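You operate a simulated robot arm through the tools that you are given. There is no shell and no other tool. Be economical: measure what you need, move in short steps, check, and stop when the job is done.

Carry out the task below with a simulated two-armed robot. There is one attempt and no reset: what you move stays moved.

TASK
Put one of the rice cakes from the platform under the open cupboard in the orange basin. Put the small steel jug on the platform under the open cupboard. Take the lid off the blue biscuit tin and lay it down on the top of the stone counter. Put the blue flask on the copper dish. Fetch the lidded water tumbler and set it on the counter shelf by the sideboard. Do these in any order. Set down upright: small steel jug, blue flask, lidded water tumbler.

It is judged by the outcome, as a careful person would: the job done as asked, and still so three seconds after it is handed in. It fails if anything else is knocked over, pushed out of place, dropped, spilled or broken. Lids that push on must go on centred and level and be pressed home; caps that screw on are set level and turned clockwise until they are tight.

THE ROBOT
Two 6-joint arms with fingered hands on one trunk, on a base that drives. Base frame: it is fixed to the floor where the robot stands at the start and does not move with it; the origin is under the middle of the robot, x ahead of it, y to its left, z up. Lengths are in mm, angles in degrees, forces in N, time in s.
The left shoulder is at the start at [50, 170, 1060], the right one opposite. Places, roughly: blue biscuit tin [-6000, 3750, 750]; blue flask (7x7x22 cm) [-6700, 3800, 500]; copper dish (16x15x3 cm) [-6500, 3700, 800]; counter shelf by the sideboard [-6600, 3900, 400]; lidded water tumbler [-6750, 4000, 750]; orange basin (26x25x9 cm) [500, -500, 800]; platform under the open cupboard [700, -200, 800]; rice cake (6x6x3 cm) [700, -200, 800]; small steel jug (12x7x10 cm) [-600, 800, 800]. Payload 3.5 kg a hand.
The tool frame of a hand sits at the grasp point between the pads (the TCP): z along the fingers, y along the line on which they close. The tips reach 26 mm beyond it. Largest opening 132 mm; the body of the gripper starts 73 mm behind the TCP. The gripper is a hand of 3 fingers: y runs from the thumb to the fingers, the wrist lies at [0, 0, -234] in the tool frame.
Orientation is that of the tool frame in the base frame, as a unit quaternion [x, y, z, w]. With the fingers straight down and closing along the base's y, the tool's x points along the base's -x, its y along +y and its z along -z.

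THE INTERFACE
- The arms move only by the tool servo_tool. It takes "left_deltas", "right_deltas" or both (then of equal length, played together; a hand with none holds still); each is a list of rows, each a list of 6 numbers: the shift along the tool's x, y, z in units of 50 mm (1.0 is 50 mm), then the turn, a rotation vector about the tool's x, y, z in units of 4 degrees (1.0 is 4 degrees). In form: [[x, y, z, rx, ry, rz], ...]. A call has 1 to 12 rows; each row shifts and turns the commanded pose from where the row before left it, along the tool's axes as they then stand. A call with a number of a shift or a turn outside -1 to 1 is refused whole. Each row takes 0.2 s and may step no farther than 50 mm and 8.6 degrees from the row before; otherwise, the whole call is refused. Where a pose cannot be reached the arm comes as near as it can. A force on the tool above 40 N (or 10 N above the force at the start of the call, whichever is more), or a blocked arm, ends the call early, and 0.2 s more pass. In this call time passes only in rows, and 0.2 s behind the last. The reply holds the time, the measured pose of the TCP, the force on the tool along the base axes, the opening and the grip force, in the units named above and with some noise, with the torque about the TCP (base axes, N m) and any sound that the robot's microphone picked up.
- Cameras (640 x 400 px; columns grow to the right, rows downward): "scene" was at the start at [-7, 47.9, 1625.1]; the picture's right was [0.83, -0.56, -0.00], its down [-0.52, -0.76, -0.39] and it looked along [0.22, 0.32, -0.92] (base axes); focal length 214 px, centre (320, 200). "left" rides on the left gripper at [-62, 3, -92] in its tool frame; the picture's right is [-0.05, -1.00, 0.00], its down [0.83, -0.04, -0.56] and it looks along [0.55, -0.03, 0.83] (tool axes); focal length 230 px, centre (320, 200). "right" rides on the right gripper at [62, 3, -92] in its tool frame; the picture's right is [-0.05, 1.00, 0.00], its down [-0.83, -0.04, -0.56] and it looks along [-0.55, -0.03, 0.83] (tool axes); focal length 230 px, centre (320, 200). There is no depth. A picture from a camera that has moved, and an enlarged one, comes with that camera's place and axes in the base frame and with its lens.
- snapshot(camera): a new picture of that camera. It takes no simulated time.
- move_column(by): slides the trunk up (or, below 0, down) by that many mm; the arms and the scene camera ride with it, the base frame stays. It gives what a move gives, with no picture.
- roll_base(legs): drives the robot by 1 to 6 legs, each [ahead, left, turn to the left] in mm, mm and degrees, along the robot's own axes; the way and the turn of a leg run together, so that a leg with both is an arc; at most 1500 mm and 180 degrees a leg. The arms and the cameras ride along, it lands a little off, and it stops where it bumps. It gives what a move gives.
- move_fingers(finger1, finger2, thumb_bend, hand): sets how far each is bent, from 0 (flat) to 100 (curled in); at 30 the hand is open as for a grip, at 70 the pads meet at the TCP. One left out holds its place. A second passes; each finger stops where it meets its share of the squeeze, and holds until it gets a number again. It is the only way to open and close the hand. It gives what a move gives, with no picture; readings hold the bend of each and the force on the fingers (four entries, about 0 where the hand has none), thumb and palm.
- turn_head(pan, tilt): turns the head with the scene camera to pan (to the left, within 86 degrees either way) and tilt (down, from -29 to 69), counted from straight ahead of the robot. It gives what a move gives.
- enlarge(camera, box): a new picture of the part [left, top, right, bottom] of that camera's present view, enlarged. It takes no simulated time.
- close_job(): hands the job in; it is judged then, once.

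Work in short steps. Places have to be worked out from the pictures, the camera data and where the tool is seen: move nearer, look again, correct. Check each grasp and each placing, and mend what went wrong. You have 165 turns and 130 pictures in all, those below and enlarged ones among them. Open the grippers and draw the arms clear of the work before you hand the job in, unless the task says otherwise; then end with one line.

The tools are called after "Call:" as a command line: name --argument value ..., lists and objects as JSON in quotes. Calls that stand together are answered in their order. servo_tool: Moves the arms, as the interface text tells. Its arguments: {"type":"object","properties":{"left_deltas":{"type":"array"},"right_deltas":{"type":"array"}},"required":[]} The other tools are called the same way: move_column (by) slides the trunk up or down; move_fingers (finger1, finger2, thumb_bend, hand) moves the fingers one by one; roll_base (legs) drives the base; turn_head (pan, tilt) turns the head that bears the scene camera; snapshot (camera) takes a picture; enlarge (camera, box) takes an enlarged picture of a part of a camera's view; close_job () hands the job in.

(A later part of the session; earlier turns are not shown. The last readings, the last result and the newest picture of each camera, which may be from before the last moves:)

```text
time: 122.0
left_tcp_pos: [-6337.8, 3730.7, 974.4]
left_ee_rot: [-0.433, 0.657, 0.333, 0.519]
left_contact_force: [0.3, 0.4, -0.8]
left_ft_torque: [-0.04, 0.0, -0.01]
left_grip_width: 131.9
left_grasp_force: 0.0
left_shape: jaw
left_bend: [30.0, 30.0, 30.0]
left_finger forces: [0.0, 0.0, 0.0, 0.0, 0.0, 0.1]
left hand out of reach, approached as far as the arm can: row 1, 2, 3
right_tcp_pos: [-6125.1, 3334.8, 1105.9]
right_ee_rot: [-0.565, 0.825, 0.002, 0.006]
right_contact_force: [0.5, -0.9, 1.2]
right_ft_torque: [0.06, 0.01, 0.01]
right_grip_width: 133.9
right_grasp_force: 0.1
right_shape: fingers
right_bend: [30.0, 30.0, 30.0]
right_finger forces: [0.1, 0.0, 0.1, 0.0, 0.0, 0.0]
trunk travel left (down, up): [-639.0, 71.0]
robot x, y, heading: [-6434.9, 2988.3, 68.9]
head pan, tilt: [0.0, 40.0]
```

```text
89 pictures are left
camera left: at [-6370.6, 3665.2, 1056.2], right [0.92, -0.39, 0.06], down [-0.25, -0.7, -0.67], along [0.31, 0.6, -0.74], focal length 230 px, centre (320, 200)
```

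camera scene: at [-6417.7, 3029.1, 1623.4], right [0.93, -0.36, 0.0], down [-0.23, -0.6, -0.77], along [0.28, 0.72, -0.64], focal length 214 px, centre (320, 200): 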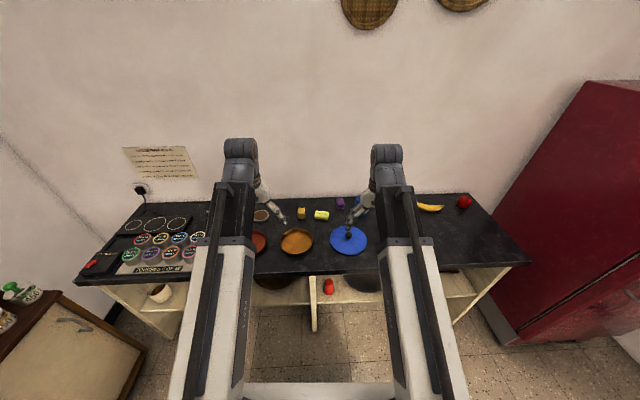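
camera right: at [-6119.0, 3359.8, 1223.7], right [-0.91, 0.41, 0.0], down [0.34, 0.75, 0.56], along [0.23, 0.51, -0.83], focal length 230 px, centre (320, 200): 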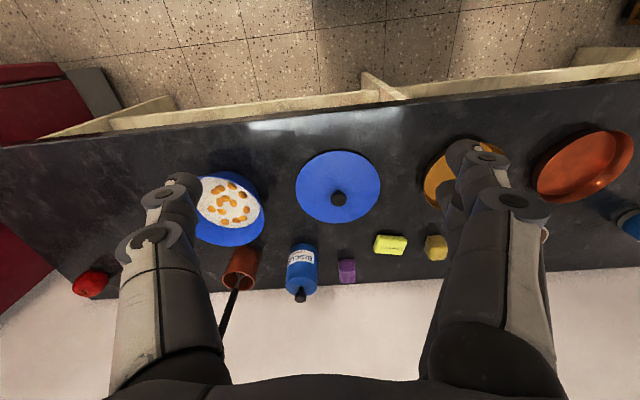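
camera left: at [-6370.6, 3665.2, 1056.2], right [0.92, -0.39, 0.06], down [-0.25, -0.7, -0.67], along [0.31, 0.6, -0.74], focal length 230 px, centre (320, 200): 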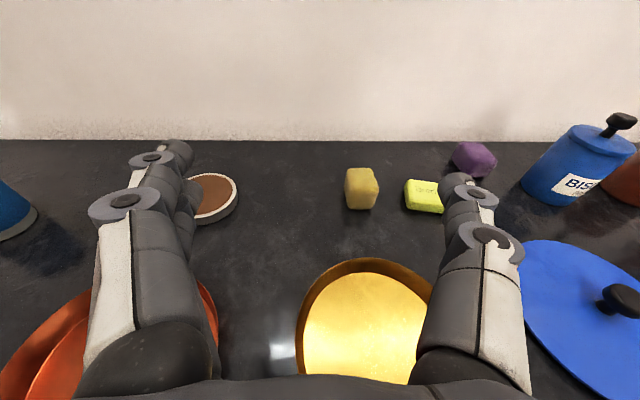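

The left hand is within 14° of horizontal at this folded reach. I back away from the counter and slide left to be in front of the flask.

Call:
roll_base --legs '[[-340, 0, 0], [0, 320, 2]]'

Call:
turn_head --pan 10 --tilt 40

Call:
move_column --by -400

Call:
snapshot --camera "scene"

Call:
snapshot --camera "left"

```text
time: 125.9
left_tcp_pos: [-6791.4, 3522.5, 975.0]
left_ee_rot: [-0.446, 0.649, 0.343, 0.512]
left_contact_force: [0.6, -0.3, -1.2]
left_ft_torque: [0.05, 0.0, -0.01]
left_grip_width: 132.1
left_grasp_force: 0.0
left_shape: jaw
left_bend: [30.0, 30.0, 30.0]
left_finger forces: [0.0, 0.0, 0.1, 0.0, 0.0, 0.1]
right_tcp_pos: [-6565.4, 3135.2, 1106.9]
right_ee_rot: [-0.582, 0.813, 0.002, 0.007]
right_contact_force: [-0.3, -0.1, 0.3]
right_ft_torque: [0.02, -0.03, -0.02]
right_grip_width: 133.9
right_grasp_force: 0.2
right_shape: fingers
right_bend: [30.0, 30.0, 30.0]
right_finger forces: [0.0, 0.0, 0.0, 0.1, 0.0, 0.0]
trunk travel left (down, up): [-639.0, 71.0]
robot x, y, heading: [-6855.1, 2778.4, 71.2]
head pan, tilt: [0.0, 40.0]
```

```text
time: 126.6
left_tcp_pos: [-6791.2, 3523.0, 974.6]
left_ee_rot: [-0.446, 0.649, 0.343, 0.512]
left_contact_force: [0.0, -0.3, 0.1]
left_ft_torque: [0.03, 0.0, 0.02]
left_grip_width: 132.1
left_grasp_force: 0.1
left_shape: jaw
left_bend: [30.0, 30.0, 30.0]
left_finger forces: [0.0, 0.0, 0.1, 0.1, 0.0, 0.0]
right_tcp_pos: [-6564.5, 3134.0, 1106.0]
right_ee_rot: [-0.583, 0.812, 0.002, 0.007]
right_contact_force: [-0.9, 0.0, 0.4]
right_ft_torque: [-0.03, -0.01, 0.0]
right_grip_width: 134.3
right_grasp_force: 0.0
right_shape: fingers
right_bend: [30.0, 30.0, 30.0]
right_finger forces: [0.0, 0.0, 0.0, 0.0, 0.1, 0.0]
trunk travel left (down, up): [-639.0, 71.0]
robot x, y, heading: [-6857.4, 2773.8, 71.4]
head pan, tilt: [10.0, 40.0]
```

```text
time: 130.5
left_tcp_pos: [-6792.0, 3522.3, 574.0]
left_ee_rot: [-0.447, 0.648, 0.343, 0.512]
left_contact_force: [-0.6, 0.2, 0.2]
left_ft_torque: [0.01, 0.04, -0.01]
left_grip_width: 132.2
left_grasp_force: 0.0
left_shape: jaw
left_bend: [30.0, 30.0, 30.0]
left_finger forces: [0.0, 0.0, 0.1, 0.0, 0.0, 0.0]
right_tcp_pos: [-6563.9, 3136.0, 707.2]
right_ee_rot: [-0.583, 0.813, 0.003, 0.007]
right_contact_force: [-0.2, 0.1, 0.2]
right_ft_torque: [0.01, 0.0, -0.03]
right_grip_width: 134.1
right_grasp_force: 0.1
right_shape: fingers
right_bend: [30.0, 30.0, 30.0]
right_finger forces: [0.1, 0.0, 0.0, 0.0, 0.0, 0.0]
trunk travel left (down, up): [-239.0, 471.0]
robot x, y, heading: [-6857.0, 2774.7, 71.5]
head pan, tilt: [10.0, 40.0]
```

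```text
88 pictures are left
camera scene: at [-6857.6, 2821.2, 1223.3], right [0.99, -0.15, 0.0], down [-0.1, -0.64, -0.77], along [0.11, 0.76, -0.64], focal length 214 px, centre (320, 200)
```

scene: 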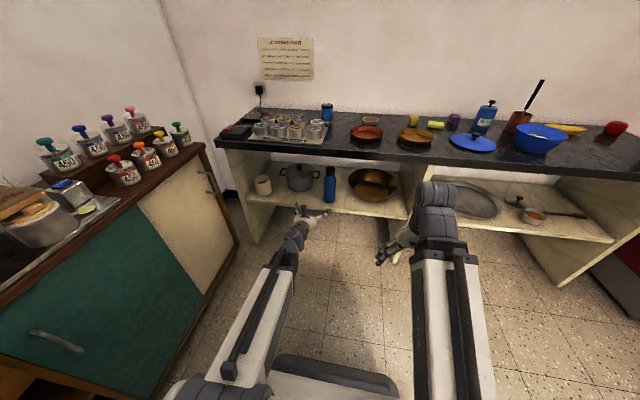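

```text
87 pictures are left
camera left: at [-6822.4, 3455.2, 656.3], right [0.93, -0.35, 0.06], down [-0.22, -0.71, -0.67], along [0.28, 0.61, -0.74], focal length 230 px, centre (320, 200)
```

left: 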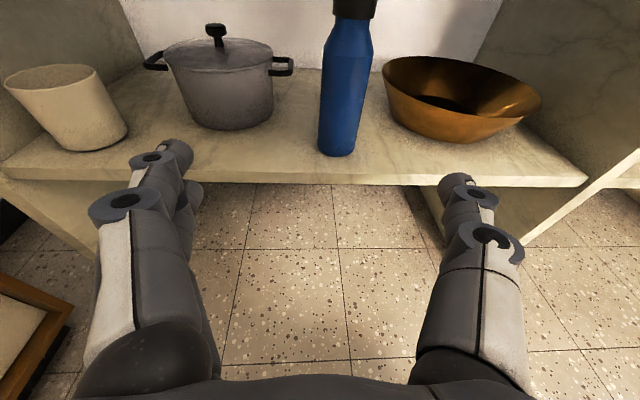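

Clear view: flask on the shelf centred at about [-6655,3768], shelf z≈415. I drive 160 mm forward and 50 mm right, then look.

Call:
roll_base --legs '[[160, -50, 0]]'

Call:
snapshot --camera "left"

```text
time: 131.9
left_tcp_pos: [-6692.7, 3658.8, 574.3]
left_ee_rot: [-0.447, 0.649, 0.343, 0.512]
left_contact_force: [0.6, -0.2, -0.7]
left_ft_torque: [0.03, 0.0, 0.0]
left_grip_width: 131.7
left_grasp_force: 0.0
left_shape: jaw
left_bend: [30.0, 30.0, 30.0]
left_finger forces: [0.0, 0.0, 0.0, 0.1, 0.0, 0.0]
right_tcp_pos: [-6466.0, 3271.4, 705.4]
right_ee_rot: [-0.582, 0.813, 0.003, 0.006]
right_contact_force: [-0.3, 0.0, -0.1]
right_ft_torque: [0.0, -0.02, 0.0]
right_grip_width: 133.6
right_grasp_force: 0.0
right_shape: fingers
right_bend: [30.0, 30.0, 30.0]
right_finger forces: [0.0, 0.0, 0.0, 0.0, 0.0, 0.0]
trunk travel left (down, up): [-239.0, 471.0]
robot x, y, heading: [-6755.5, 2911.8, 71.5]
head pan, tilt: [10.0, 40.0]
```

```text
86 pictures are left
camera left: at [-6724.1, 3591.2, 656.3], right [0.93, -0.35, 0.06], down [-0.22, -0.71, -0.67], along [0.28, 0.61, -0.74], focal length 230 px, centre (320, 200)
```

left: 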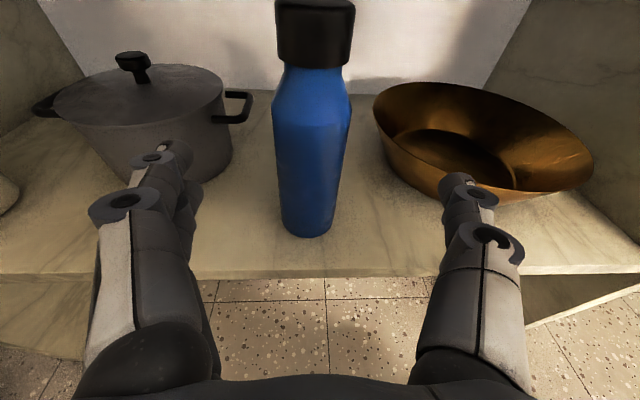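

Flask is between the fingers laterally. I advance 122 mm along the fingers with small corrections.

Call:
servo_tool --left_deltas '[[0.1, 0.04, 0.6, 0, 0, 0], [0.1, 0.04, 0.6, 0, 0, 0], [0.1, 0.04, 0.6, 0, 0, 0], [0.1, 0.04, 0.6, 0, 0, 0]]'

Call:
snapshot --camera "left"

```text
time: 132.9
left_tcp_pos: [-6658.9, 3765.6, 526.8]
left_ee_rot: [-0.446, 0.649, 0.342, 0.512]
left_contact_force: [-0.8, -0.5, -0.7]
left_ft_torque: [0.01, 0.01, 0.02]
left_grip_width: 132.0
left_grasp_force: 0.0
left_shape: jaw
left_bend: [30.0, 30.0, 30.0]
left_finger forces: [0.1, 0.1, 0.0, 0.0, 0.0, 0.1]
right_tcp_pos: [-6466.1, 3271.0, 705.5]
right_ee_rot: [-0.583, 0.812, 0.002, 0.007]
right_contact_force: [0.6, -0.5, -0.4]
right_ft_torque: [-0.04, -0.02, 0.03]
right_grip_width: 134.1
right_grasp_force: 0.0
right_shape: fingers
right_bend: [30.0, 30.0, 30.0]
right_finger forces: [0.0, 0.1, 0.0, 0.0, 0.0, 0.0]
trunk travel left (down, up): [-239.0, 471.0]
robot x, y, heading: [-6759.0, 2908.4, 71.2]
head pan, tilt: [10.0, 40.0]
```

```text
85 pictures are left
camera left: at [-6689.6, 3698.0, 607.4], right [0.93, -0.35, 0.06], down [-0.22, -0.71, -0.67], along [0.28, 0.61, -0.74], focal length 230 px, centre (320, 200)
```

left: 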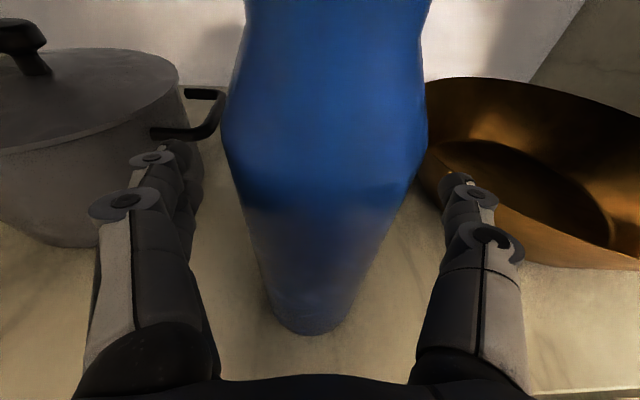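

Well placed. I close the hand on the flask.

Call:
move_fingers --hand "left" --finger1 56 --finger2 56 --thumb_bend 56

Call:
move_fingers --hand "left" --finger1 60 --finger2 60 --thumb_bend 60

Call:
snapshot --camera "left"

```text
time: 133.9
left_tcp_pos: [-6658.5, 3765.7, 525.2]
left_ee_rot: [-0.446, 0.649, 0.342, 0.513]
left_contact_force: [0.3, -1.1, 1.2]
left_ft_torque: [-0.04, 0.01, 0.03]
left_grip_width: 51.1
left_grasp_force: 1.6
left_shape: fingers
left_bend: [56.0, 54.0, 55.0]
left_finger forces: [0.2, 1.5, 0.0, 0.1, 2.5, 0.0]
right_tcp_pos: [-6466.3, 3270.5, 706.7]
right_ee_rot: [-0.583, 0.813, 0.003, 0.007]
right_contact_force: [0.0, -0.5, -0.3]
right_ft_torque: [0.04, -0.01, 0.02]
right_grip_width: 134.0
right_grasp_force: 0.0
right_shape: fingers
right_bend: [30.0, 30.0, 30.0]
right_finger forces: [0.0, 0.0, 0.1, 0.0, 0.0, 0.0]
trunk travel left (down, up): [-239.0, 471.0]
robot x, y, heading: [-6759.6, 2913.0, 71.4]
head pan, tilt: [10.0, 40.0]
```

```text
time: 134.9
left_tcp_pos: [-6658.9, 3765.3, 525.8]
left_ee_rot: [-0.446, 0.649, 0.342, 0.512]
left_contact_force: [1.3, -0.1, 0.5]
left_ft_torque: [0.02, 0.0, 0.0]
left_grip_width: 47.9
left_grasp_force: 8.1
left_shape: fingers
left_bend: [57.0, 55.0, 57.0]
left_finger forces: [3.5, 4.0, 0.1, 0.0, 8.4, 0.0]
right_tcp_pos: [-6466.4, 3270.9, 706.4]
right_ee_rot: [-0.583, 0.813, 0.002, 0.007]
right_contact_force: [0.2, -0.4, 0.7]
right_ft_torque: [0.0, 0.0, 0.05]
right_grip_width: 133.8
right_grasp_force: 0.1
right_shape: fingers
right_bend: [30.0, 30.0, 30.0]
right_finger forces: [0.2, 0.0, 0.1, 0.0, 0.0, 0.1]
trunk travel left (down, up): [-239.0, 471.0]
robot x, y, heading: [-6757.5, 2912.9, 71.3]
head pan, tilt: [10.0, 40.0]
```

```text
84 pictures are left
camera left: at [-6689.7, 3697.6, 607.7], right [0.93, -0.35, 0.06], down [-0.22, -0.71, -0.67], along [0.28, 0.61, -0.74], focal length 230 px, centre (320, 200)
```

left: 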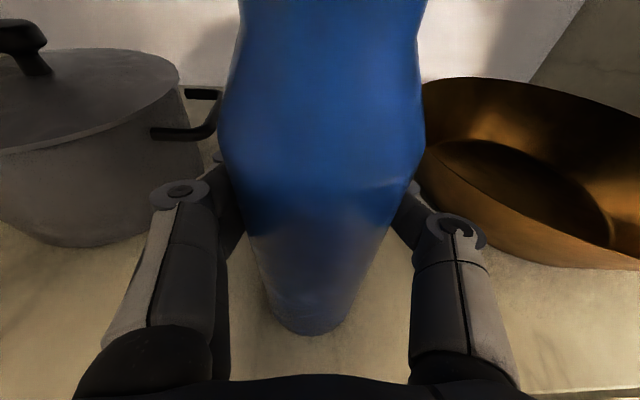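

Grip 8 N; I tighten a bit and lift 20 mm.

Call:
move_fingers --hand "left" --finger1 64 --finger2 64 --thumb_bend 64

Call:
servo_tool --left_deltas '[[-0.2, 0, -0.05, 0, 0, 0], [-0.2, 0, -0.05, 0, 0, 0]]'

Call:
snapshot --camera "scene"

```text
time: 135.9
left_tcp_pos: [-6657.7, 3763.7, 525.1]
left_ee_rot: [-0.446, 0.649, 0.342, 0.513]
left_contact_force: [0.8, 0.6, 0.0]
left_ft_torque: [0.04, -0.01, 0.01]
left_grip_width: 46.6
left_grasp_force: 14.2
left_shape: fingers
left_bend: [58.0, 56.0, 60.0]
left_finger forces: [7.2, 7.2, 0.0, 0.1, 14.8, 0.1]
right_tcp_pos: [-6466.7, 3270.6, 705.8]
right_ee_rot: [-0.583, 0.812, 0.003, 0.007]
right_contact_force: [-0.2, 0.8, 0.1]
right_ft_torque: [0.02, -0.02, 0.0]
right_grip_width: 134.1
right_grasp_force: 0.0
right_shape: fingers
right_bend: [30.0, 30.0, 30.0]
right_finger forces: [0.0, 0.0, 0.0, 0.0, 0.0, 0.1]
trunk travel left (down, up): [-239.0, 471.0]
robot x, y, heading: [-6760.1, 2911.5, 71.4]
head pan, tilt: [10.0, 40.0]
```

```text
time: 136.5
left_tcp_pos: [-6659.1, 3765.7, 546.4]
left_ee_rot: [-0.447, 0.648, 0.343, 0.512]
left_contact_force: [-0.3, 0.0, -4.3]
left_ft_torque: [0.05, 0.01, 0.01]
left_grip_width: 46.4
left_grasp_force: 14.1
left_shape: fingers
left_bend: [58.0, 56.0, 60.0]
left_finger forces: [7.4, 7.7, 0.0, 0.0, 14.3, 0.0]
right_tcp_pos: [-6467.3, 3271.2, 706.6]
right_ee_rot: [-0.583, 0.812, 0.003, 0.006]
right_contact_force: [-0.4, -0.1, -0.1]
right_ft_torque: [0.04, 0.02, 0.01]
right_grip_width: 134.0
right_grasp_force: 0.1
right_shape: fingers
right_bend: [30.0, 30.0, 30.0]
right_finger forces: [0.0, 0.0, 0.0, 0.0, 0.1, 0.1]
trunk travel left (down, up): [-239.0, 471.0]
robot x, y, heading: [-6761.2, 2910.7, 71.8]
head pan, tilt: [10.0, 40.0]
```

```text
83 pictures are left
camera scene: at [-6759.0, 2957.6, 1223.2], right [0.99, -0.15, 0.0], down [-0.1, -0.64, -0.77], along [0.11, 0.76, -0.64], focal length 214 px, centre (320, 200)
```

scene: 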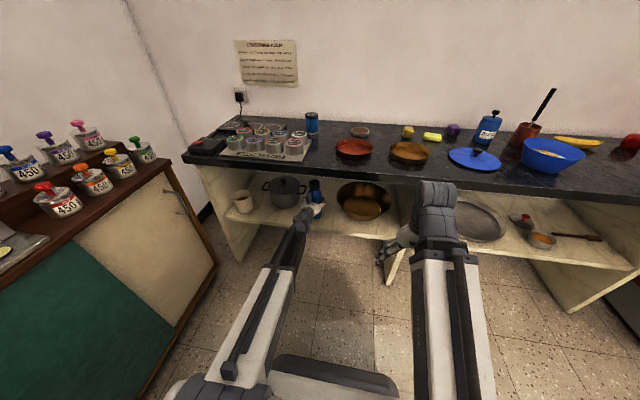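

Flask held (4.3 N). I retract it out with the arm, then back the base (the table is behind, so only 160 mm), then raise the trunk.

Call:
servo_tool --left_deltas '[[0.1, 0, -0.55, 0, 0, 0], [0.1, 0, -0.55, 0, 0, 0], [0.1, 0, -0.55, 0, 0, 0], [0.1, 0, -0.55, 0, 0, 0]]'

Call:
roll_base --legs '[[-160, 0, 0]]'

Call:
snapshot --camera "scene"

```text
time: 137.5
left_tcp_pos: [-6699.3, 3661.3, 553.3]
left_ee_rot: [-0.447, 0.648, 0.344, 0.512]
left_contact_force: [-0.3, 0.2, -4.8]
left_ft_torque: [0.01, 0.01, -0.01]
left_grip_width: 46.5
left_grasp_force: 14.9
left_shape: fingers
left_bend: [58.0, 56.0, 60.0]
left_finger forces: [7.3, 7.7, 0.0, 0.0, 14.4, 0.0]
right_tcp_pos: [-6465.0, 3271.9, 705.9]
right_ee_rot: [-0.583, 0.813, 0.003, 0.006]
right_contact_force: [-0.1, -0.3, -1.1]
right_ft_torque: [0.02, -0.02, -0.02]
right_grip_width: 134.0
right_grasp_force: 0.0
right_shape: fingers
right_bend: [30.0, 30.0, 30.0]
right_finger forces: [0.0, 0.1, 0.1, 0.0, 0.0, 0.0]
trunk travel left (down, up): [-239.0, 471.0]
robot x, y, heading: [-6759.5, 2909.6, 71.5]
head pan, tilt: [10.0, 40.0]
```

```text
time: 138.9
left_tcp_pos: [-6750.8, 3510.1, 554.1]
left_ee_rot: [-0.447, 0.649, 0.343, 0.512]
left_contact_force: [0.5, -0.4, -5.0]
left_ft_torque: [0.01, -0.02, 0.02]
left_grip_width: 46.3
left_grasp_force: 14.6
left_shape: fingers
left_bend: [58.0, 56.0, 60.0]
left_finger forces: [7.4, 7.7, 0.0, 0.1, 14.4, 0.0]
right_tcp_pos: [-6517.1, 3119.3, 705.5]
right_ee_rot: [-0.584, 0.812, 0.003, 0.006]
right_contact_force: [1.0, -1.0, -0.4]
right_ft_torque: [0.03, 0.03, -0.02]
right_grip_width: 133.9
right_grasp_force: 0.1
right_shape: fingers
right_bend: [30.0, 30.0, 30.0]
right_finger forces: [0.1, 0.0, 0.0, 0.0, 0.0, 0.0]
trunk travel left (down, up): [-239.0, 471.0]
robot x, y, heading: [-6809.8, 2761.6, 71.3]
head pan, tilt: [10.0, 40.0]
```

```text
82 pictures are left
camera scene: at [-6810.3, 2804.9, 1223.3], right [0.99, -0.15, 0.0], down [-0.1, -0.64, -0.77], along [0.11, 0.76, -0.64], focal length 214 px, centre (320, 200)
```

scene: 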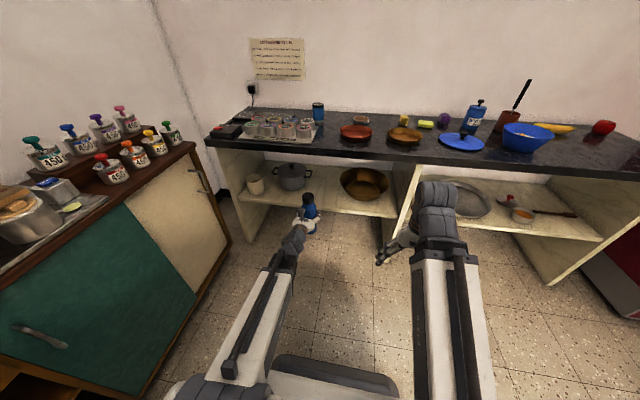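

Clear of the counter. I raise the trunk 440 mm.

Call:
move_column --by 440

Call:
turn_head --pan -5 --tilt 45

Call:
snapshot --camera "scene"

Call:
snapshot --camera "left"

```text
refused: 440 is not a number from -400 to 400
```

```text
time: 139.7
left_tcp_pos: [-6750.6, 3509.6, 551.6]
left_ee_rot: [-0.447, 0.649, 0.343, 0.512]
left_contact_force: [0.1, -0.8, -4.1]
left_ft_torque: [0.03, -0.04, 0.02]
left_grip_width: 46.5
left_grasp_force: 14.5
left_shape: fingers
left_bend: [58.0, 56.0, 60.0]
left_finger forces: [7.3, 7.8, 0.0, 0.1, 14.4, 0.0]
right_tcp_pos: [-6517.5, 3118.5, 705.8]
right_ee_rot: [-0.583, 0.812, 0.003, 0.006]
right_contact_force: [-0.1, -0.4, -0.1]
right_ft_torque: [-0.01, 0.01, 0.01]
right_grip_width: 134.1
right_grasp_force: 0.0
right_shape: fingers
right_bend: [30.0, 30.0, 30.0]
right_finger forces: [0.0, 0.1, 0.0, 0.0, 0.0, 0.0]
trunk travel left (down, up): [-239.0, 471.0]
robot x, y, heading: [-6808.3, 2756.8, 71.3]
head pan, tilt: [-5.0, 45.0]
```

```text
81 pictures are left
camera scene: at [-6790.5, 2795.3, 1216.0], right [0.92, -0.4, 0.0], down [-0.28, -0.65, -0.71], along [0.28, 0.65, -0.71], focal length 214 px, centre (320, 200)
```

scene: 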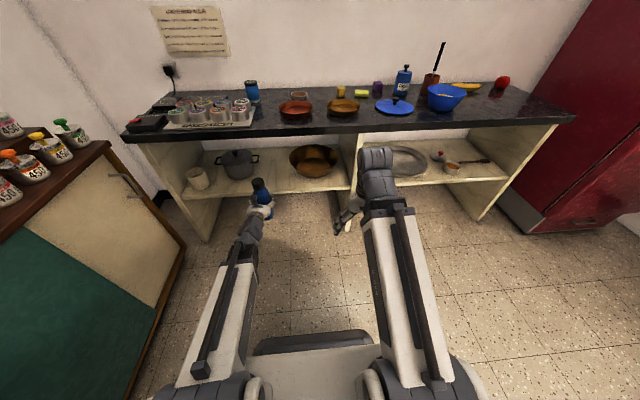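

```text
80 pictures are left
camera left: at [-6782.4, 3442.4, 635.6], right [0.93, -0.35, 0.06], down [-0.22, -0.71, -0.67], along [0.28, 0.61, -0.74], focal length 230 px, centre (320, 200)
```

left: 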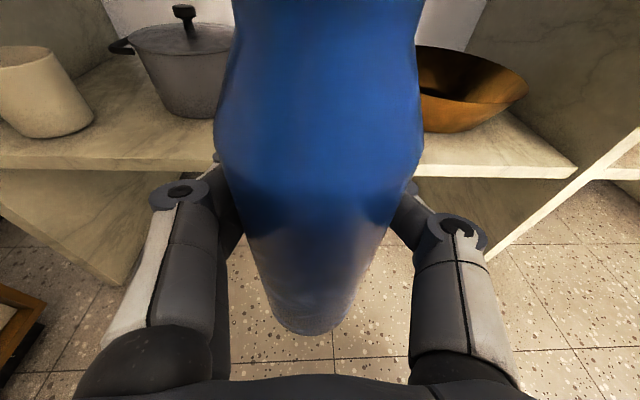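

Trunk strokes are limited to 400 mm; I do it in two strokes, then drive 200 mm ahead and 155 mm right towards the copper dish at about [-6503,3742].

Call:
move_column --by 400

Call:
move_column --by 40

Call:
roll_base --legs '[[0, -155, 0], [200, 0, 0]]'

Call:
snapshot --camera "left"

Call:
snapshot --camera "scene"

```text
time: 143.5
left_tcp_pos: [-6750.8, 3509.2, 953.6]
left_ee_rot: [-0.447, 0.649, 0.342, 0.512]
left_contact_force: [-0.7, -0.3, -4.9]
left_ft_torque: [0.05, -0.04, -0.02]
left_grip_width: 46.5
left_grasp_force: 15.1
left_shape: fingers
left_bend: [58.0, 56.0, 60.0]
left_finger forces: [7.3, 7.6, 0.0, 0.1, 14.3, 0.0]
right_tcp_pos: [-6516.8, 3118.2, 1106.6]
right_ee_rot: [-0.584, 0.812, 0.003, 0.006]
right_contact_force: [-0.2, 1.0, 0.7]
right_ft_torque: [-0.03, 0.01, -0.01]
right_grip_width: 133.8
right_grasp_force: 0.0
right_shape: fingers
right_bend: [30.0, 30.0, 30.0]
right_finger forces: [0.0, 0.1, 0.0, 0.1, 0.0, 0.0]
trunk travel left (down, up): [-639.0, 71.0]
robot x, y, heading: [-6806.7, 2759.6, 71.4]
head pan, tilt: [-5.0, 45.0]
```

```text
time: 144.4
left_tcp_pos: [-6750.7, 3509.6, 992.5]
left_ee_rot: [-0.447, 0.649, 0.343, 0.512]
left_contact_force: [0.0, 0.1, -4.3]
left_ft_torque: [0.03, -0.02, 0.01]
left_grip_width: 46.2
left_grasp_force: 15.0
left_shape: fingers
left_bend: [58.0, 56.0, 60.0]
left_finger forces: [7.4, 7.7, 0.0, 0.0, 14.3, 0.0]
right_tcp_pos: [-6516.7, 3119.4, 1145.8]
right_ee_rot: [-0.584, 0.812, 0.003, 0.007]
right_contact_force: [-0.1, 0.0, 0.4]
right_ft_torque: [0.02, 0.02, -0.01]
right_grip_width: 134.0
right_grasp_force: 0.1
right_shape: fingers
right_bend: [30.0, 30.0, 30.0]
right_finger forces: [0.1, 0.0, 0.0, 0.0, 0.0, 0.0]
trunk travel left (down, up): [-679.0, 31.0]
robot x, y, heading: [-6809.6, 2758.8, 71.6]
head pan, tilt: [-5.0, 45.0]
```

```text
time: 147.0
left_tcp_pos: [-6541.0, 3650.4, 994.3]
left_ee_rot: [-0.447, 0.649, 0.343, 0.511]
left_contact_force: [0.1, 0.5, -4.2]
left_ft_torque: [0.0, -0.04, -0.02]
left_grip_width: 46.1
left_grasp_force: 14.6
left_shape: fingers
left_bend: [58.0, 56.0, 60.0]
left_finger forces: [7.4, 7.7, 0.0, 0.0, 14.4, 0.0]
right_tcp_pos: [-6306.0, 3259.1, 1145.8]
right_ee_rot: [-0.583, 0.812, 0.003, 0.006]
right_contact_force: [0.7, -0.7, -0.8]
right_ft_torque: [0.01, -0.01, -0.02]
right_grip_width: 134.3
right_grasp_force: 0.2
right_shape: fingers
right_bend: [30.0, 30.0, 30.0]
right_finger forces: [0.0, 0.1, 0.1, 0.0, 0.0, 0.0]
trunk travel left (down, up): [-679.0, 31.0]
robot x, y, heading: [-6599.9, 2896.6, 71.6]
head pan, tilt: [-5.0, 45.0]
```

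```text
79 pictures are left
camera left: at [-6571.3, 3583.6, 1075.0], right [0.93, -0.35, 0.06], down [-0.22, -0.71, -0.67], along [0.28, 0.61, -0.74], focal length 230 px, centre (320, 200)
```

left: 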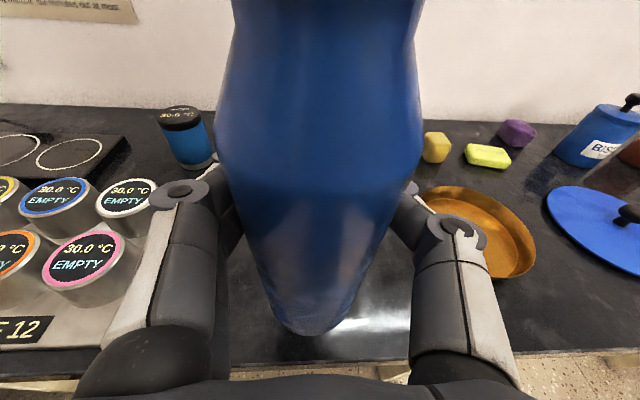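

```text
78 pictures are left
camera scene: at [-6578.7, 2937.0, 1656.0], right [0.92, -0.4, 0.0], down [-0.28, -0.65, -0.71], along [0.28, 0.65, -0.71], focal length 214 px, centre (320, 200)
```

scene: 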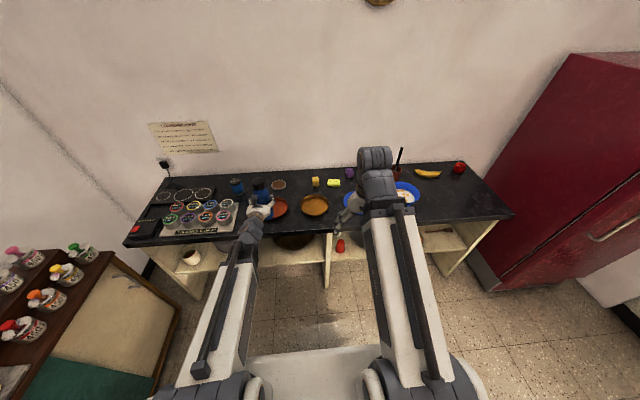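

I enlarge the scene to check the dish against the flask.

Call:
enlarge --camera "scene" --box '[210, 160, 350, 250]'

```text
4.44 times, centred on (280, 205) of scene
camera zoom: at [-6578.7, 2937.0, 1656.0], right [0.92, -0.4, 0.0], down [-0.28, -0.65, -0.71], along [0.28, 0.65, -0.71], focal length 953 px, centre (498, 178)
```

zoom: 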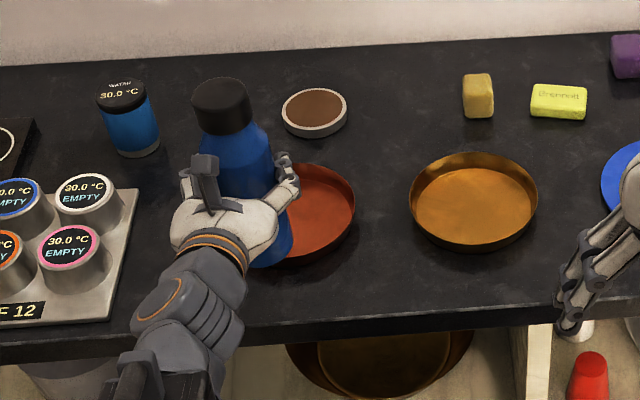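

Dish centre is [-6501,3740]. I move 98 mm to get above it, then lower to just above the dish.

Call:
servo_tool --left_deltas '[[-0.157, -0.03, 0.637, 0, 0, 0], [-0.157, -0.03, 0.637, 0, 0, 0], [-0.157, -0.03, 0.637, 0, 0, 0], [0.485, 0, 0.12, 0, 0, 0], [0.485, 0, 0.12, 0, 0, 0]]'

Call:
enlarge --camera "scene" --box '[210, 160, 350, 250]'

Call:
snapshot --camera "left"

```text
time: 148.2
left_tcp_pos: [-6498.2, 3738.6, 943.3]
left_ee_rot: [-0.447, 0.648, 0.343, 0.512]
left_contact_force: [-0.4, -0.4, -4.1]
left_ft_torque: [0.01, -0.04, 0.0]
left_grip_width: 46.2
left_grasp_force: 14.9
left_shape: fingers
left_bend: [58.0, 56.0, 60.0]
left_finger forces: [7.4, 7.6, 0.0, 0.1, 14.2, 0.0]
right_tcp_pos: [-6306.8, 3260.1, 1146.4]
right_ee_rot: [-0.583, 0.812, 0.003, 0.007]
right_contact_force: [0.1, 0.2, -0.8]
right_ft_torque: [-0.01, 0.02, 0.01]
right_grip_width: 134.1
right_grasp_force: 0.1
right_shape: fingers
right_bend: [30.0, 30.0, 30.0]
right_finger forces: [0.0, 0.1, 0.0, 0.0, 0.0, 0.0]
trunk travel left (down, up): [-679.0, 31.0]
robot x, y, heading: [-6598.5, 2897.1, 71.4]
head pan, tilt: [-5.0, 45.0]
```

```text
4.44 times, centred on (280, 205) of scene
camera zoom: at [-6579.1, 2936.0, 1656.0], right [0.92, -0.4, 0.0], down [-0.28, -0.65, -0.71], along [0.28, 0.65, -0.71], focal length 953 px, centre (498, 178)
```

zoom: 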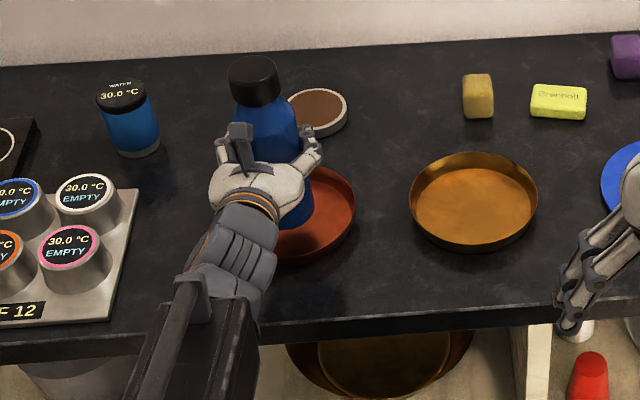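

```text
75 pictures are left
camera left: at [-6530.1, 3672.2, 1024.7], right [0.93, -0.35, 0.06], down [-0.22, -0.71, -0.67], along [0.28, 0.61, -0.74], focal length 230 px, centre (320, 200)
```

left: 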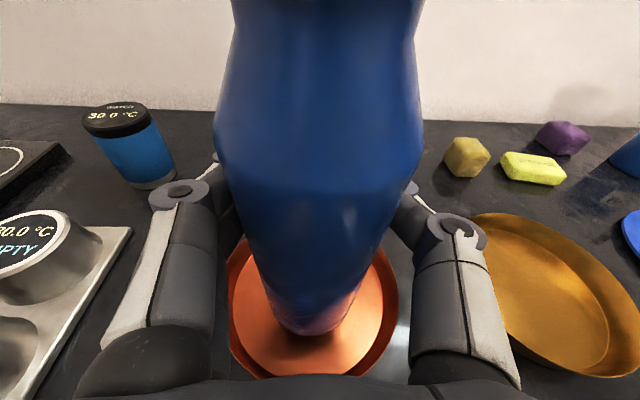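

Flask is right above the dish centre. I lower in small steps until it bears.

Call:
servo_tool --left_deltas '[[0.12, 0, 0.03, 0, 0, 0], [0.12, 0, 0.03, 0, 0, 0]]'

Call:
servo_tool --left_deltas '[[0.08, 0, 0.02, 0, 0, 0], [0.08, 0, 0.02, 0, 0, 0]]'

```text
time: 148.8
left_tcp_pos: [-6499.5, 3739.8, 929.3]
left_ee_rot: [-0.448, 0.648, 0.343, 0.511]
left_contact_force: [0.3, -0.4, -2.9]
left_ft_torque: [0.02, -0.04, -0.02]
left_grip_width: 46.5
left_grasp_force: 14.9
left_shape: fingers
left_bend: [58.0, 56.0, 60.0]
left_finger forces: [7.4, 7.5, 0.0, 0.1, 14.1, 0.0]
right_tcp_pos: [-6306.7, 3259.4, 1146.3]
right_ee_rot: [-0.584, 0.812, 0.003, 0.008]
right_contact_force: [-0.5, 0.5, 0.1]
right_ft_torque: [-0.03, -0.02, 0.0]
right_grip_width: 134.1
right_grasp_force: 0.1
right_shape: fingers
right_bend: [30.0, 30.0, 30.0]
right_finger forces: [0.0, 0.1, 0.1, 0.1, 0.0, 0.0]
trunk travel left (down, up): [-679.0, 31.0]
robot x, y, heading: [-6594.9, 2900.1, 71.6]
head pan, tilt: [-5.0, 45.0]
```

```text
time: 149.4
left_tcp_pos: [-6497.7, 3740.0, 922.1]
left_ee_rot: [-0.447, 0.648, 0.344, 0.512]
left_contact_force: [0.1, -0.5, -3.8]
left_ft_torque: [0.06, -0.01, 0.01]
left_grip_width: 46.2
left_grasp_force: 14.9
left_shape: fingers
left_bend: [58.0, 56.0, 60.0]
left_finger forces: [7.5, 7.6, 0.0, 0.0, 14.2, 0.0]
right_tcp_pos: [-6305.5, 3260.5, 1145.6]
right_ee_rot: [-0.584, 0.812, 0.002, 0.007]
right_contact_force: [-0.6, 0.2, 0.1]
right_ft_torque: [0.03, 0.0, 0.01]
right_grip_width: 134.1
right_grasp_force: 0.0
right_shape: fingers
right_bend: [30.0, 30.0, 30.0]
right_finger forces: [0.0, 0.0, 0.1, 0.0, 0.0, 0.0]
trunk travel left (down, up): [-679.0, 31.0]
robot x, y, heading: [-6599.9, 2898.5, 71.4]
head pan, tilt: [-5.0, 45.0]
```

Not yet bearing; further down in 3 mm steps.

Call:
servo_tool --left_deltas '[[0.06, 0, 0.015, 0, 0, 0], [0.06, 0, 0.015, 0, 0, 0]]'

Call:
servo_tool --left_deltas '[[0.06, 0, 0.015, 0, 0, 0]]'

Call:
servo_tool --left_deltas '[[0.06, 0, 0.015, 0, 0, 0]]'

```text
time: 150.0
left_tcp_pos: [-6497.6, 3739.5, 916.2]
left_ee_rot: [-0.448, 0.649, 0.343, 0.511]
left_contact_force: [-0.6, -0.3, -3.5]
left_ft_torque: [0.04, -0.01, 0.02]
left_grip_width: 46.3
left_grasp_force: 15.0
left_shape: fingers
left_bend: [58.0, 56.0, 60.0]
left_finger forces: [7.5, 7.6, 0.0, 0.0, 14.2, 0.0]
right_tcp_pos: [-6305.8, 3260.4, 1145.4]
right_ee_rot: [-0.583, 0.812, 0.003, 0.006]
right_contact_force: [-1.5, 0.0, -0.6]
right_ft_torque: [0.0, -0.02, 0.04]
right_grip_width: 133.9
right_grasp_force: 0.0
right_shape: fingers
right_bend: [30.0, 30.0, 30.0]
right_finger forces: [0.1, 0.1, 0.0, 0.0, 0.1, 0.1]
trunk travel left (down, up): [-679.0, 31.0]
robot x, y, heading: [-6598.3, 2900.8, 71.5]
head pan, tilt: [-5.0, 45.0]
```

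```text
time: 150.4
left_tcp_pos: [-6498.3, 3739.8, 913.3]
left_ee_rot: [-0.448, 0.648, 0.343, 0.511]
left_contact_force: [0.8, 0.2, -4.4]
left_ft_torque: [0.03, -0.01, -0.02]
left_grip_width: 46.5
left_grasp_force: 14.4
left_shape: fingers
left_bend: [58.0, 56.0, 60.0]
left_finger forces: [7.3, 7.7, 0.0, 0.0, 14.3, 0.0]
right_tcp_pos: [-6305.6, 3259.2, 1146.1]
right_ee_rot: [-0.584, 0.812, 0.002, 0.007]
right_contact_force: [0.0, 0.1, 1.5]
right_ft_torque: [-0.01, -0.02, -0.02]
right_grip_width: 134.0
right_grasp_force: 0.1
right_shape: fingers
right_bend: [30.0, 30.0, 30.0]
right_finger forces: [0.0, 0.0, 0.0, 0.1, 0.0, 0.0]
trunk travel left (down, up): [-679.0, 31.0]
robot x, y, heading: [-6596.7, 2898.6, 71.5]
head pan, tilt: [-5.0, 45.0]
```

```text
time: 150.8
left_tcp_pos: [-6500.3, 3739.7, 910.9]
left_ee_rot: [-0.447, 0.648, 0.343, 0.512]
left_contact_force: [-0.7, -0.5, -5.6]
left_ft_torque: [0.04, -0.04, -0.01]
left_grip_width: 45.8
left_grasp_force: 14.9
left_shape: fingers
left_bend: [58.0, 56.0, 60.0]
left_finger forces: [7.4, 7.6, 0.1, 0.0, 14.2, 0.0]
right_tcp_pos: [-6305.9, 3261.0, 1145.5]
right_ee_rot: [-0.583, 0.812, 0.002, 0.006]
right_contact_force: [-0.3, 0.1, -0.7]
right_ft_torque: [0.0, 0.01, -0.03]
right_grip_width: 133.9
right_grasp_force: 0.1
right_shape: fingers
right_bend: [30.0, 30.0, 30.0]
right_finger forces: [0.0, 0.0, 0.0, 0.0, 0.0, 0.0]
trunk travel left (down, up): [-679.0, 31.0]
robot x, y, heading: [-6599.4, 2899.7, 71.4]
head pan, tilt: [-5.0, 45.0]
```

Still hanging. I keep going with 2.5 mm rows, checking force.

Call:
servo_tool --left_deltas '[[0.05, 0, 0.012, 0, 0, 0], [0.05, 0, 0.012, 0, 0, 0]]'

Call:
servo_tool --left_deltas '[[0.05, 0, 0.012, 0, 0, 0], [0.05, 0, 0.012, 0, 0, 0]]'

Call:
snapshot --camera "left"

```text
time: 151.4
left_tcp_pos: [-6498.9, 3740.5, 908.2]
left_ee_rot: [-0.446, 0.648, 0.344, 0.514]
left_contact_force: [2.6, 3.0, 11.6]
left_ft_torque: [0.19, 0.14, -0.07]
left_grip_width: 46.2
left_grasp_force: 15.1
left_shape: fingers
left_bend: [58.0, 56.0, 60.0]
left_finger forces: [7.5, 7.9, 0.1, 0.1, 14.9, 0.0]
right_tcp_pos: [-6305.8, 3258.7, 1145.9]
right_ee_rot: [-0.584, 0.812, 0.002, 0.007]
right_contact_force: [-0.2, 0.0, 0.0]
right_ft_torque: [-0.04, 0.01, 0.01]
right_grip_width: 134.1
right_grasp_force: 0.0
right_shape: fingers
right_bend: [30.0, 30.0, 30.0]
right_finger forces: [0.0, 0.1, 0.1, 0.0, 0.1, 0.1]
trunk travel left (down, up): [-679.0, 31.0]
robot x, y, heading: [-6601.6, 2895.9, 71.4]
head pan, tilt: [-5.0, 45.0]
```

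```text
time: 152.0
left_tcp_pos: [-6498.3, 3739.4, 905.1]
left_ee_rot: [-0.445, 0.647, 0.344, 0.514]
left_contact_force: [3.0, 8.3, 27.1]
left_ft_torque: [0.18, 0.05, 0.02]
left_grip_width: 46.3
left_grasp_force: 15.4
left_shape: fingers
left_bend: [58.0, 56.0, 60.0]
left_finger forces: [7.9, 8.4, 0.0, 0.0, 15.3, 0.0]
right_tcp_pos: [-6306.7, 3257.4, 1146.6]
right_ee_rot: [-0.583, 0.812, 0.003, 0.007]
right_contact_force: [0.9, 0.4, 0.6]
right_ft_torque: [-0.02, 0.02, 0.01]
right_grip_width: 134.0
right_grasp_force: 0.1
right_shape: fingers
right_bend: [30.0, 30.0, 30.0]
right_finger forces: [0.0, 0.0, 0.0, 0.0, 0.1, 0.0]
trunk travel left (down, up): [-679.0, 31.0]
robot x, y, heading: [-6598.4, 2898.5, 71.6]
head pan, tilt: [-5.0, 45.0]
```

```text
74 pictures are left
camera left: at [-6529.8, 3671.7, 986.5], right [0.93, -0.35, 0.06], down [-0.22, -0.7, -0.68], along [0.28, 0.62, -0.73], focal length 230 px, centre (320, 200)
```

left: 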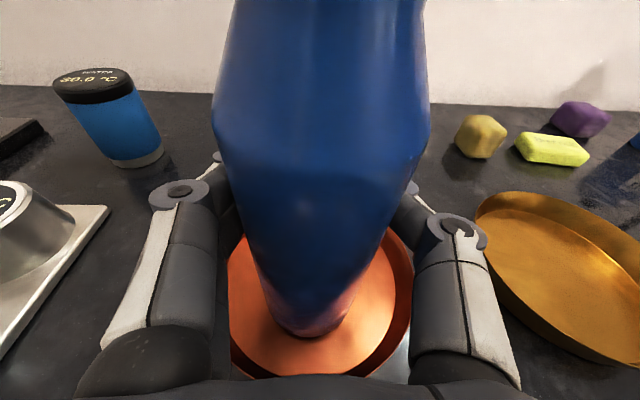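

The flask bears on the dish. I ease up 5 mm, open in stages, and withdraw straight back.

Call:
servo_tool --left_deltas '[[-0.08, 0, -0.02, 0, 0, 0]]'

Call:
move_fingers --hand "left" --finger1 48 --finger2 48 --thumb_bend 48

Call:
move_fingers --hand "left" --finger1 32 --finger2 32 --thumb_bend 32

Call:
snapshot --camera "left"

```text
time: 152.4
left_tcp_pos: [-6499.1, 3737.9, 905.4]
left_ee_rot: [-0.447, 0.648, 0.344, 0.512]
left_contact_force: [4.0, 6.1, 18.9]
left_ft_torque: [0.17, 0.0, -0.03]
left_grip_width: 46.6
left_grasp_force: 15.2
left_shape: fingers
left_bend: [58.0, 56.0, 60.0]
left_finger forces: [7.4, 8.4, 0.0, 0.1, 15.4, 0.2]
right_tcp_pos: [-6305.5, 3259.1, 1146.5]
right_ee_rot: [-0.584, 0.812, 0.003, 0.007]
right_contact_force: [-0.2, 1.2, -0.7]
right_ft_torque: [-0.03, 0.02, -0.01]
right_grip_width: 134.2
right_grasp_force: 0.0
right_shape: fingers
right_bend: [30.0, 30.0, 30.0]
right_finger forces: [0.0, 0.0, 0.0, 0.0, 0.0, 0.0]
trunk travel left (down, up): [-679.0, 31.0]
robot x, y, heading: [-6598.0, 2898.4, 71.7]
head pan, tilt: [-5.0, 45.0]
```

```text
time: 153.4
left_tcp_pos: [-6498.4, 3739.3, 904.4]
left_ee_rot: [-0.448, 0.649, 0.343, 0.511]
left_contact_force: [-0.4, -0.2, -0.1]
left_ft_torque: [0.01, 0.0, -0.03]
left_grip_width: 73.8
left_grasp_force: 0.0
left_shape: fingers
left_bend: [48.0, 48.0, 48.0]
left_finger forces: [0.0, 0.0, 0.0, 0.1, 0.0, 0.0]
right_tcp_pos: [-6306.2, 3258.3, 1146.3]
right_ee_rot: [-0.584, 0.812, 0.003, 0.006]
right_contact_force: [-0.8, 0.5, -0.4]
right_ft_torque: [-0.02, 0.04, 0.02]
right_grip_width: 133.9
right_grasp_force: 0.1
right_shape: fingers
right_bend: [30.0, 30.0, 30.0]
right_finger forces: [0.1, 0.0, 0.0, 0.0, 0.0, 0.0]
trunk travel left (down, up): [-679.0, 31.0]
robot x, y, heading: [-6596.0, 2901.2, 71.6]
head pan, tilt: [-5.0, 45.0]
```

```text
time: 154.4
left_tcp_pos: [-6499.2, 3739.0, 903.7]
left_ee_rot: [-0.446, 0.649, 0.343, 0.512]
left_contact_force: [-0.5, 0.9, 0.5]
left_ft_torque: [-0.03, -0.02, 0.0]
left_grip_width: 127.3
left_grasp_force: 0.1
left_shape: fingers
left_bend: [32.0, 32.0, 32.0]
left_finger forces: [0.0, 0.0, 0.1, 0.0, 0.0, 0.1]
right_tcp_pos: [-6306.2, 3259.9, 1146.9]
right_ee_rot: [-0.583, 0.812, 0.003, 0.007]
right_contact_force: [0.8, 0.4, 0.9]
right_ft_torque: [0.01, -0.02, -0.02]
right_grip_width: 133.9
right_grasp_force: 0.0
right_shape: fingers
right_bend: [30.0, 30.0, 30.0]
right_finger forces: [0.0, 0.0, 0.1, 0.1, 0.0, 0.1]
trunk travel left (down, up): [-679.0, 31.0]
robot x, y, heading: [-6600.9, 2896.6, 71.7]
head pan, tilt: [-5.0, 45.0]
```

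```text
73 pictures are left
camera left: at [-6530.2, 3672.7, 986.7], right [0.93, -0.35, 0.06], down [-0.22, -0.71, -0.67], along [0.28, 0.61, -0.74], focal length 230 px, centre (320, 200)
```

left: 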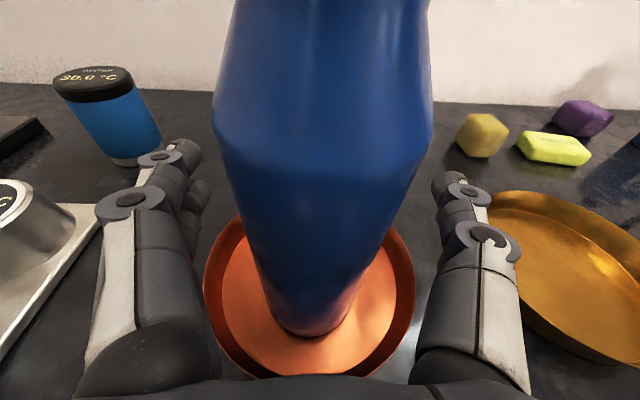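

Flask stands on the copper dish. I back off 170 mm, then slide left 215 mm to line up with the tumbler.

Call:
roll_base --legs '[[-170, 0, 0], [0, 215, 0]]'

Call:
servo_tool --left_deltas '[[-0.6, 0, -0.15, 0, 1, 0], [-0.6, 0, -0.15, 0, 1, 0], [-0.6, 0, -0.15, 0, 1, 0], [0, 0, 0, 0, 1, 0], [0, 0, 0, 0, 1, 0], [0, 0, 0, 0, 1, 0], [0, 0, 0, 0, 0.5, 0]]'

Call:
snapshot --camera "left"

Call:
enlarge --camera "scene" --box '[240, 140, 440, 265]'

```text
time: 157.1
left_tcp_pos: [-6757.4, 3647.5, 905.0]
left_ee_rot: [-0.448, 0.648, 0.343, 0.511]
left_contact_force: [0.8, 0.2, -0.3]
left_ft_torque: [-0.04, -0.02, -0.02]
left_grip_width: 127.3
left_grasp_force: 0.2
left_shape: fingers
left_bend: [32.0, 32.0, 32.0]
left_finger forces: [0.1, 0.1, 0.1, 0.0, 0.0, 0.0]
right_tcp_pos: [-6565.7, 3165.4, 1146.7]
right_ee_rot: [-0.584, 0.812, 0.003, 0.007]
right_contact_force: [-0.5, -0.5, 0.7]
right_ft_torque: [0.01, 0.0, 0.02]
right_grip_width: 134.0
right_grasp_force: 0.1
right_shape: fingers
right_bend: [30.0, 30.0, 30.0]
right_finger forces: [0.0, 0.0, 0.0, 0.1, 0.0, 0.1]
trunk travel left (down, up): [-679.0, 31.0]
robot x, y, heading: [-6858.8, 2804.2, 71.4]
head pan, tilt: [-5.0, 45.0]
```

```text
time: 158.7
left_tcp_pos: [-6750.5, 3647.9, 974.9]
left_ee_rot: [-0.499, 0.744, 0.239, 0.375]
left_contact_force: [-0.4, 0.0, 0.1]
left_ft_torque: [-0.02, 0.01, 0.01]
left_grip_width: 127.7
left_grasp_force: 0.1
left_shape: fingers
left_bend: [32.0, 32.0, 32.0]
left_finger forces: [0.1, 0.0, 0.1, 0.1, 0.1, 0.1]
left hand out of reach, approached as far as the arm can: row 1, 2
right_tcp_pos: [-6564.9, 3166.7, 1144.9]
right_ee_rot: [-0.584, 0.812, 0.003, 0.007]
right_contact_force: [-0.4, 0.0, -0.4]
right_ft_torque: [0.0, -0.01, -0.02]
right_grip_width: 134.0
right_grasp_force: 0.1
right_shape: fingers
right_bend: [30.0, 30.0, 30.0]
right_finger forces: [0.1, 0.1, 0.0, 0.0, 0.1, 0.0]
trunk travel left (down, up): [-679.0, 31.0]
robot x, y, heading: [-6855.0, 2805.2, 71.6]
head pan, tilt: [-5.0, 45.0]
```

```text
72 pictures are left
camera left: at [-6769.4, 3618.4, 1080.7], right [0.93, -0.36, 0.06], down [-0.32, -0.89, -0.33], along [0.17, 0.28, -0.94], focal length 230 px, centre (320, 200)
```

left: 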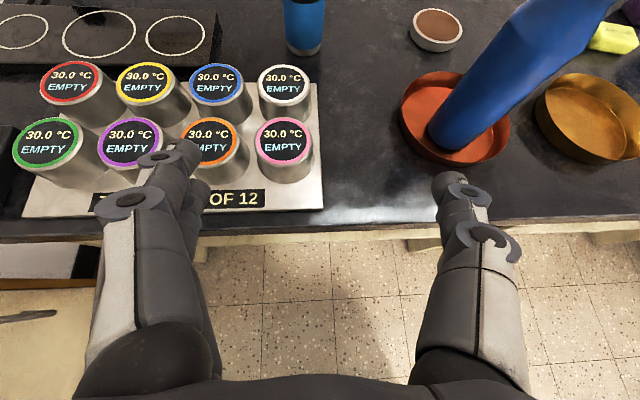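

```text
3.20 times, centred on (340, 202) of scene
camera zoom: at [-6837.8, 2842.0, 1656.0], right [0.92, -0.4, 0.0], down [-0.28, -0.65, -0.71], along [0.28, 0.65, -0.71], focal length 686 px, centre (256, 192)
```

zoom: 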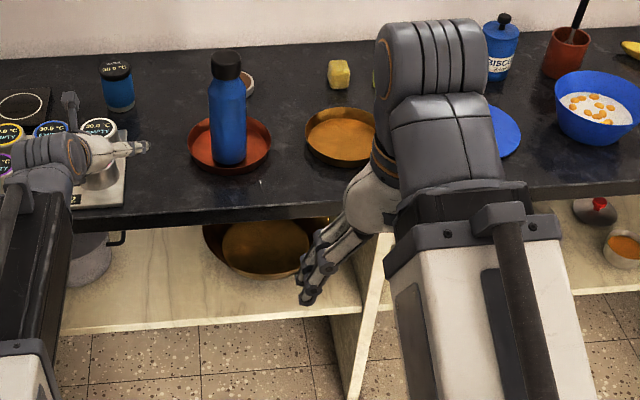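

The flask stands well. The tumbler is at about [-6645,3980]; the hand is tilted 37° down so it passes over the cups. I drive 235 mm forward.

Call:
roll_base --legs '[[235, 8, 0]]'

Call:
snapshot --camera "left"

```text
time: 160.5
left_tcp_pos: [-6683.5, 3877.1, 975.5]
left_ee_rot: [-0.5, 0.743, 0.239, 0.375]
left_contact_force: [0.6, -0.5, -0.4]
left_ft_torque: [0.0, 0.01, 0.03]
left_grip_width: 127.4
left_grasp_force: 0.1
left_shape: fingers
left_bend: [32.0, 32.0, 32.0]
left_finger forces: [0.0, 0.1, 0.0, 0.0, 0.0, 0.1]
right_tcp_pos: [-6496.9, 3393.1, 1144.8]
right_ee_rot: [-0.584, 0.812, 0.002, 0.006]
right_contact_force: [0.2, 0.2, -1.3]
right_ft_torque: [-0.03, -0.04, 0.0]
right_grip_width: 134.0
right_grasp_force: 0.1
right_shape: fingers
right_bend: [30.0, 30.0, 30.0]
right_finger forces: [0.1, 0.0, 0.0, 0.1, 0.0, 0.0]
trunk travel left (down, up): [-679.0, 31.0]
robot x, y, heading: [-6792.3, 3031.2, 71.6]
head pan, tilt: [-5.0, 45.0]
```

```text
70 pictures are left
camera left: at [-6702.1, 3845.0, 1080.0], right [0.93, -0.36, 0.06], down [-0.32, -0.89, -0.33], along [0.17, 0.28, -0.94], focal length 230 px, centre (320, 200)
```

left: 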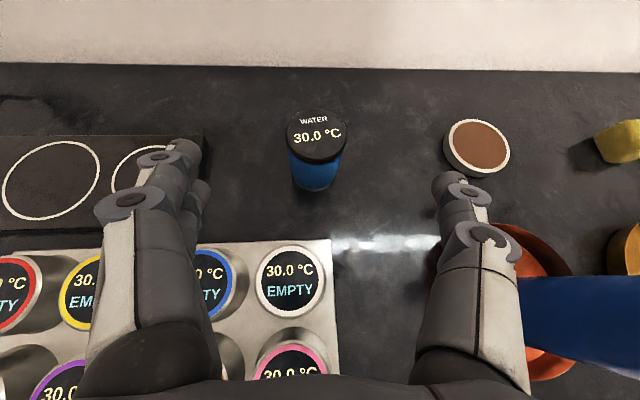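

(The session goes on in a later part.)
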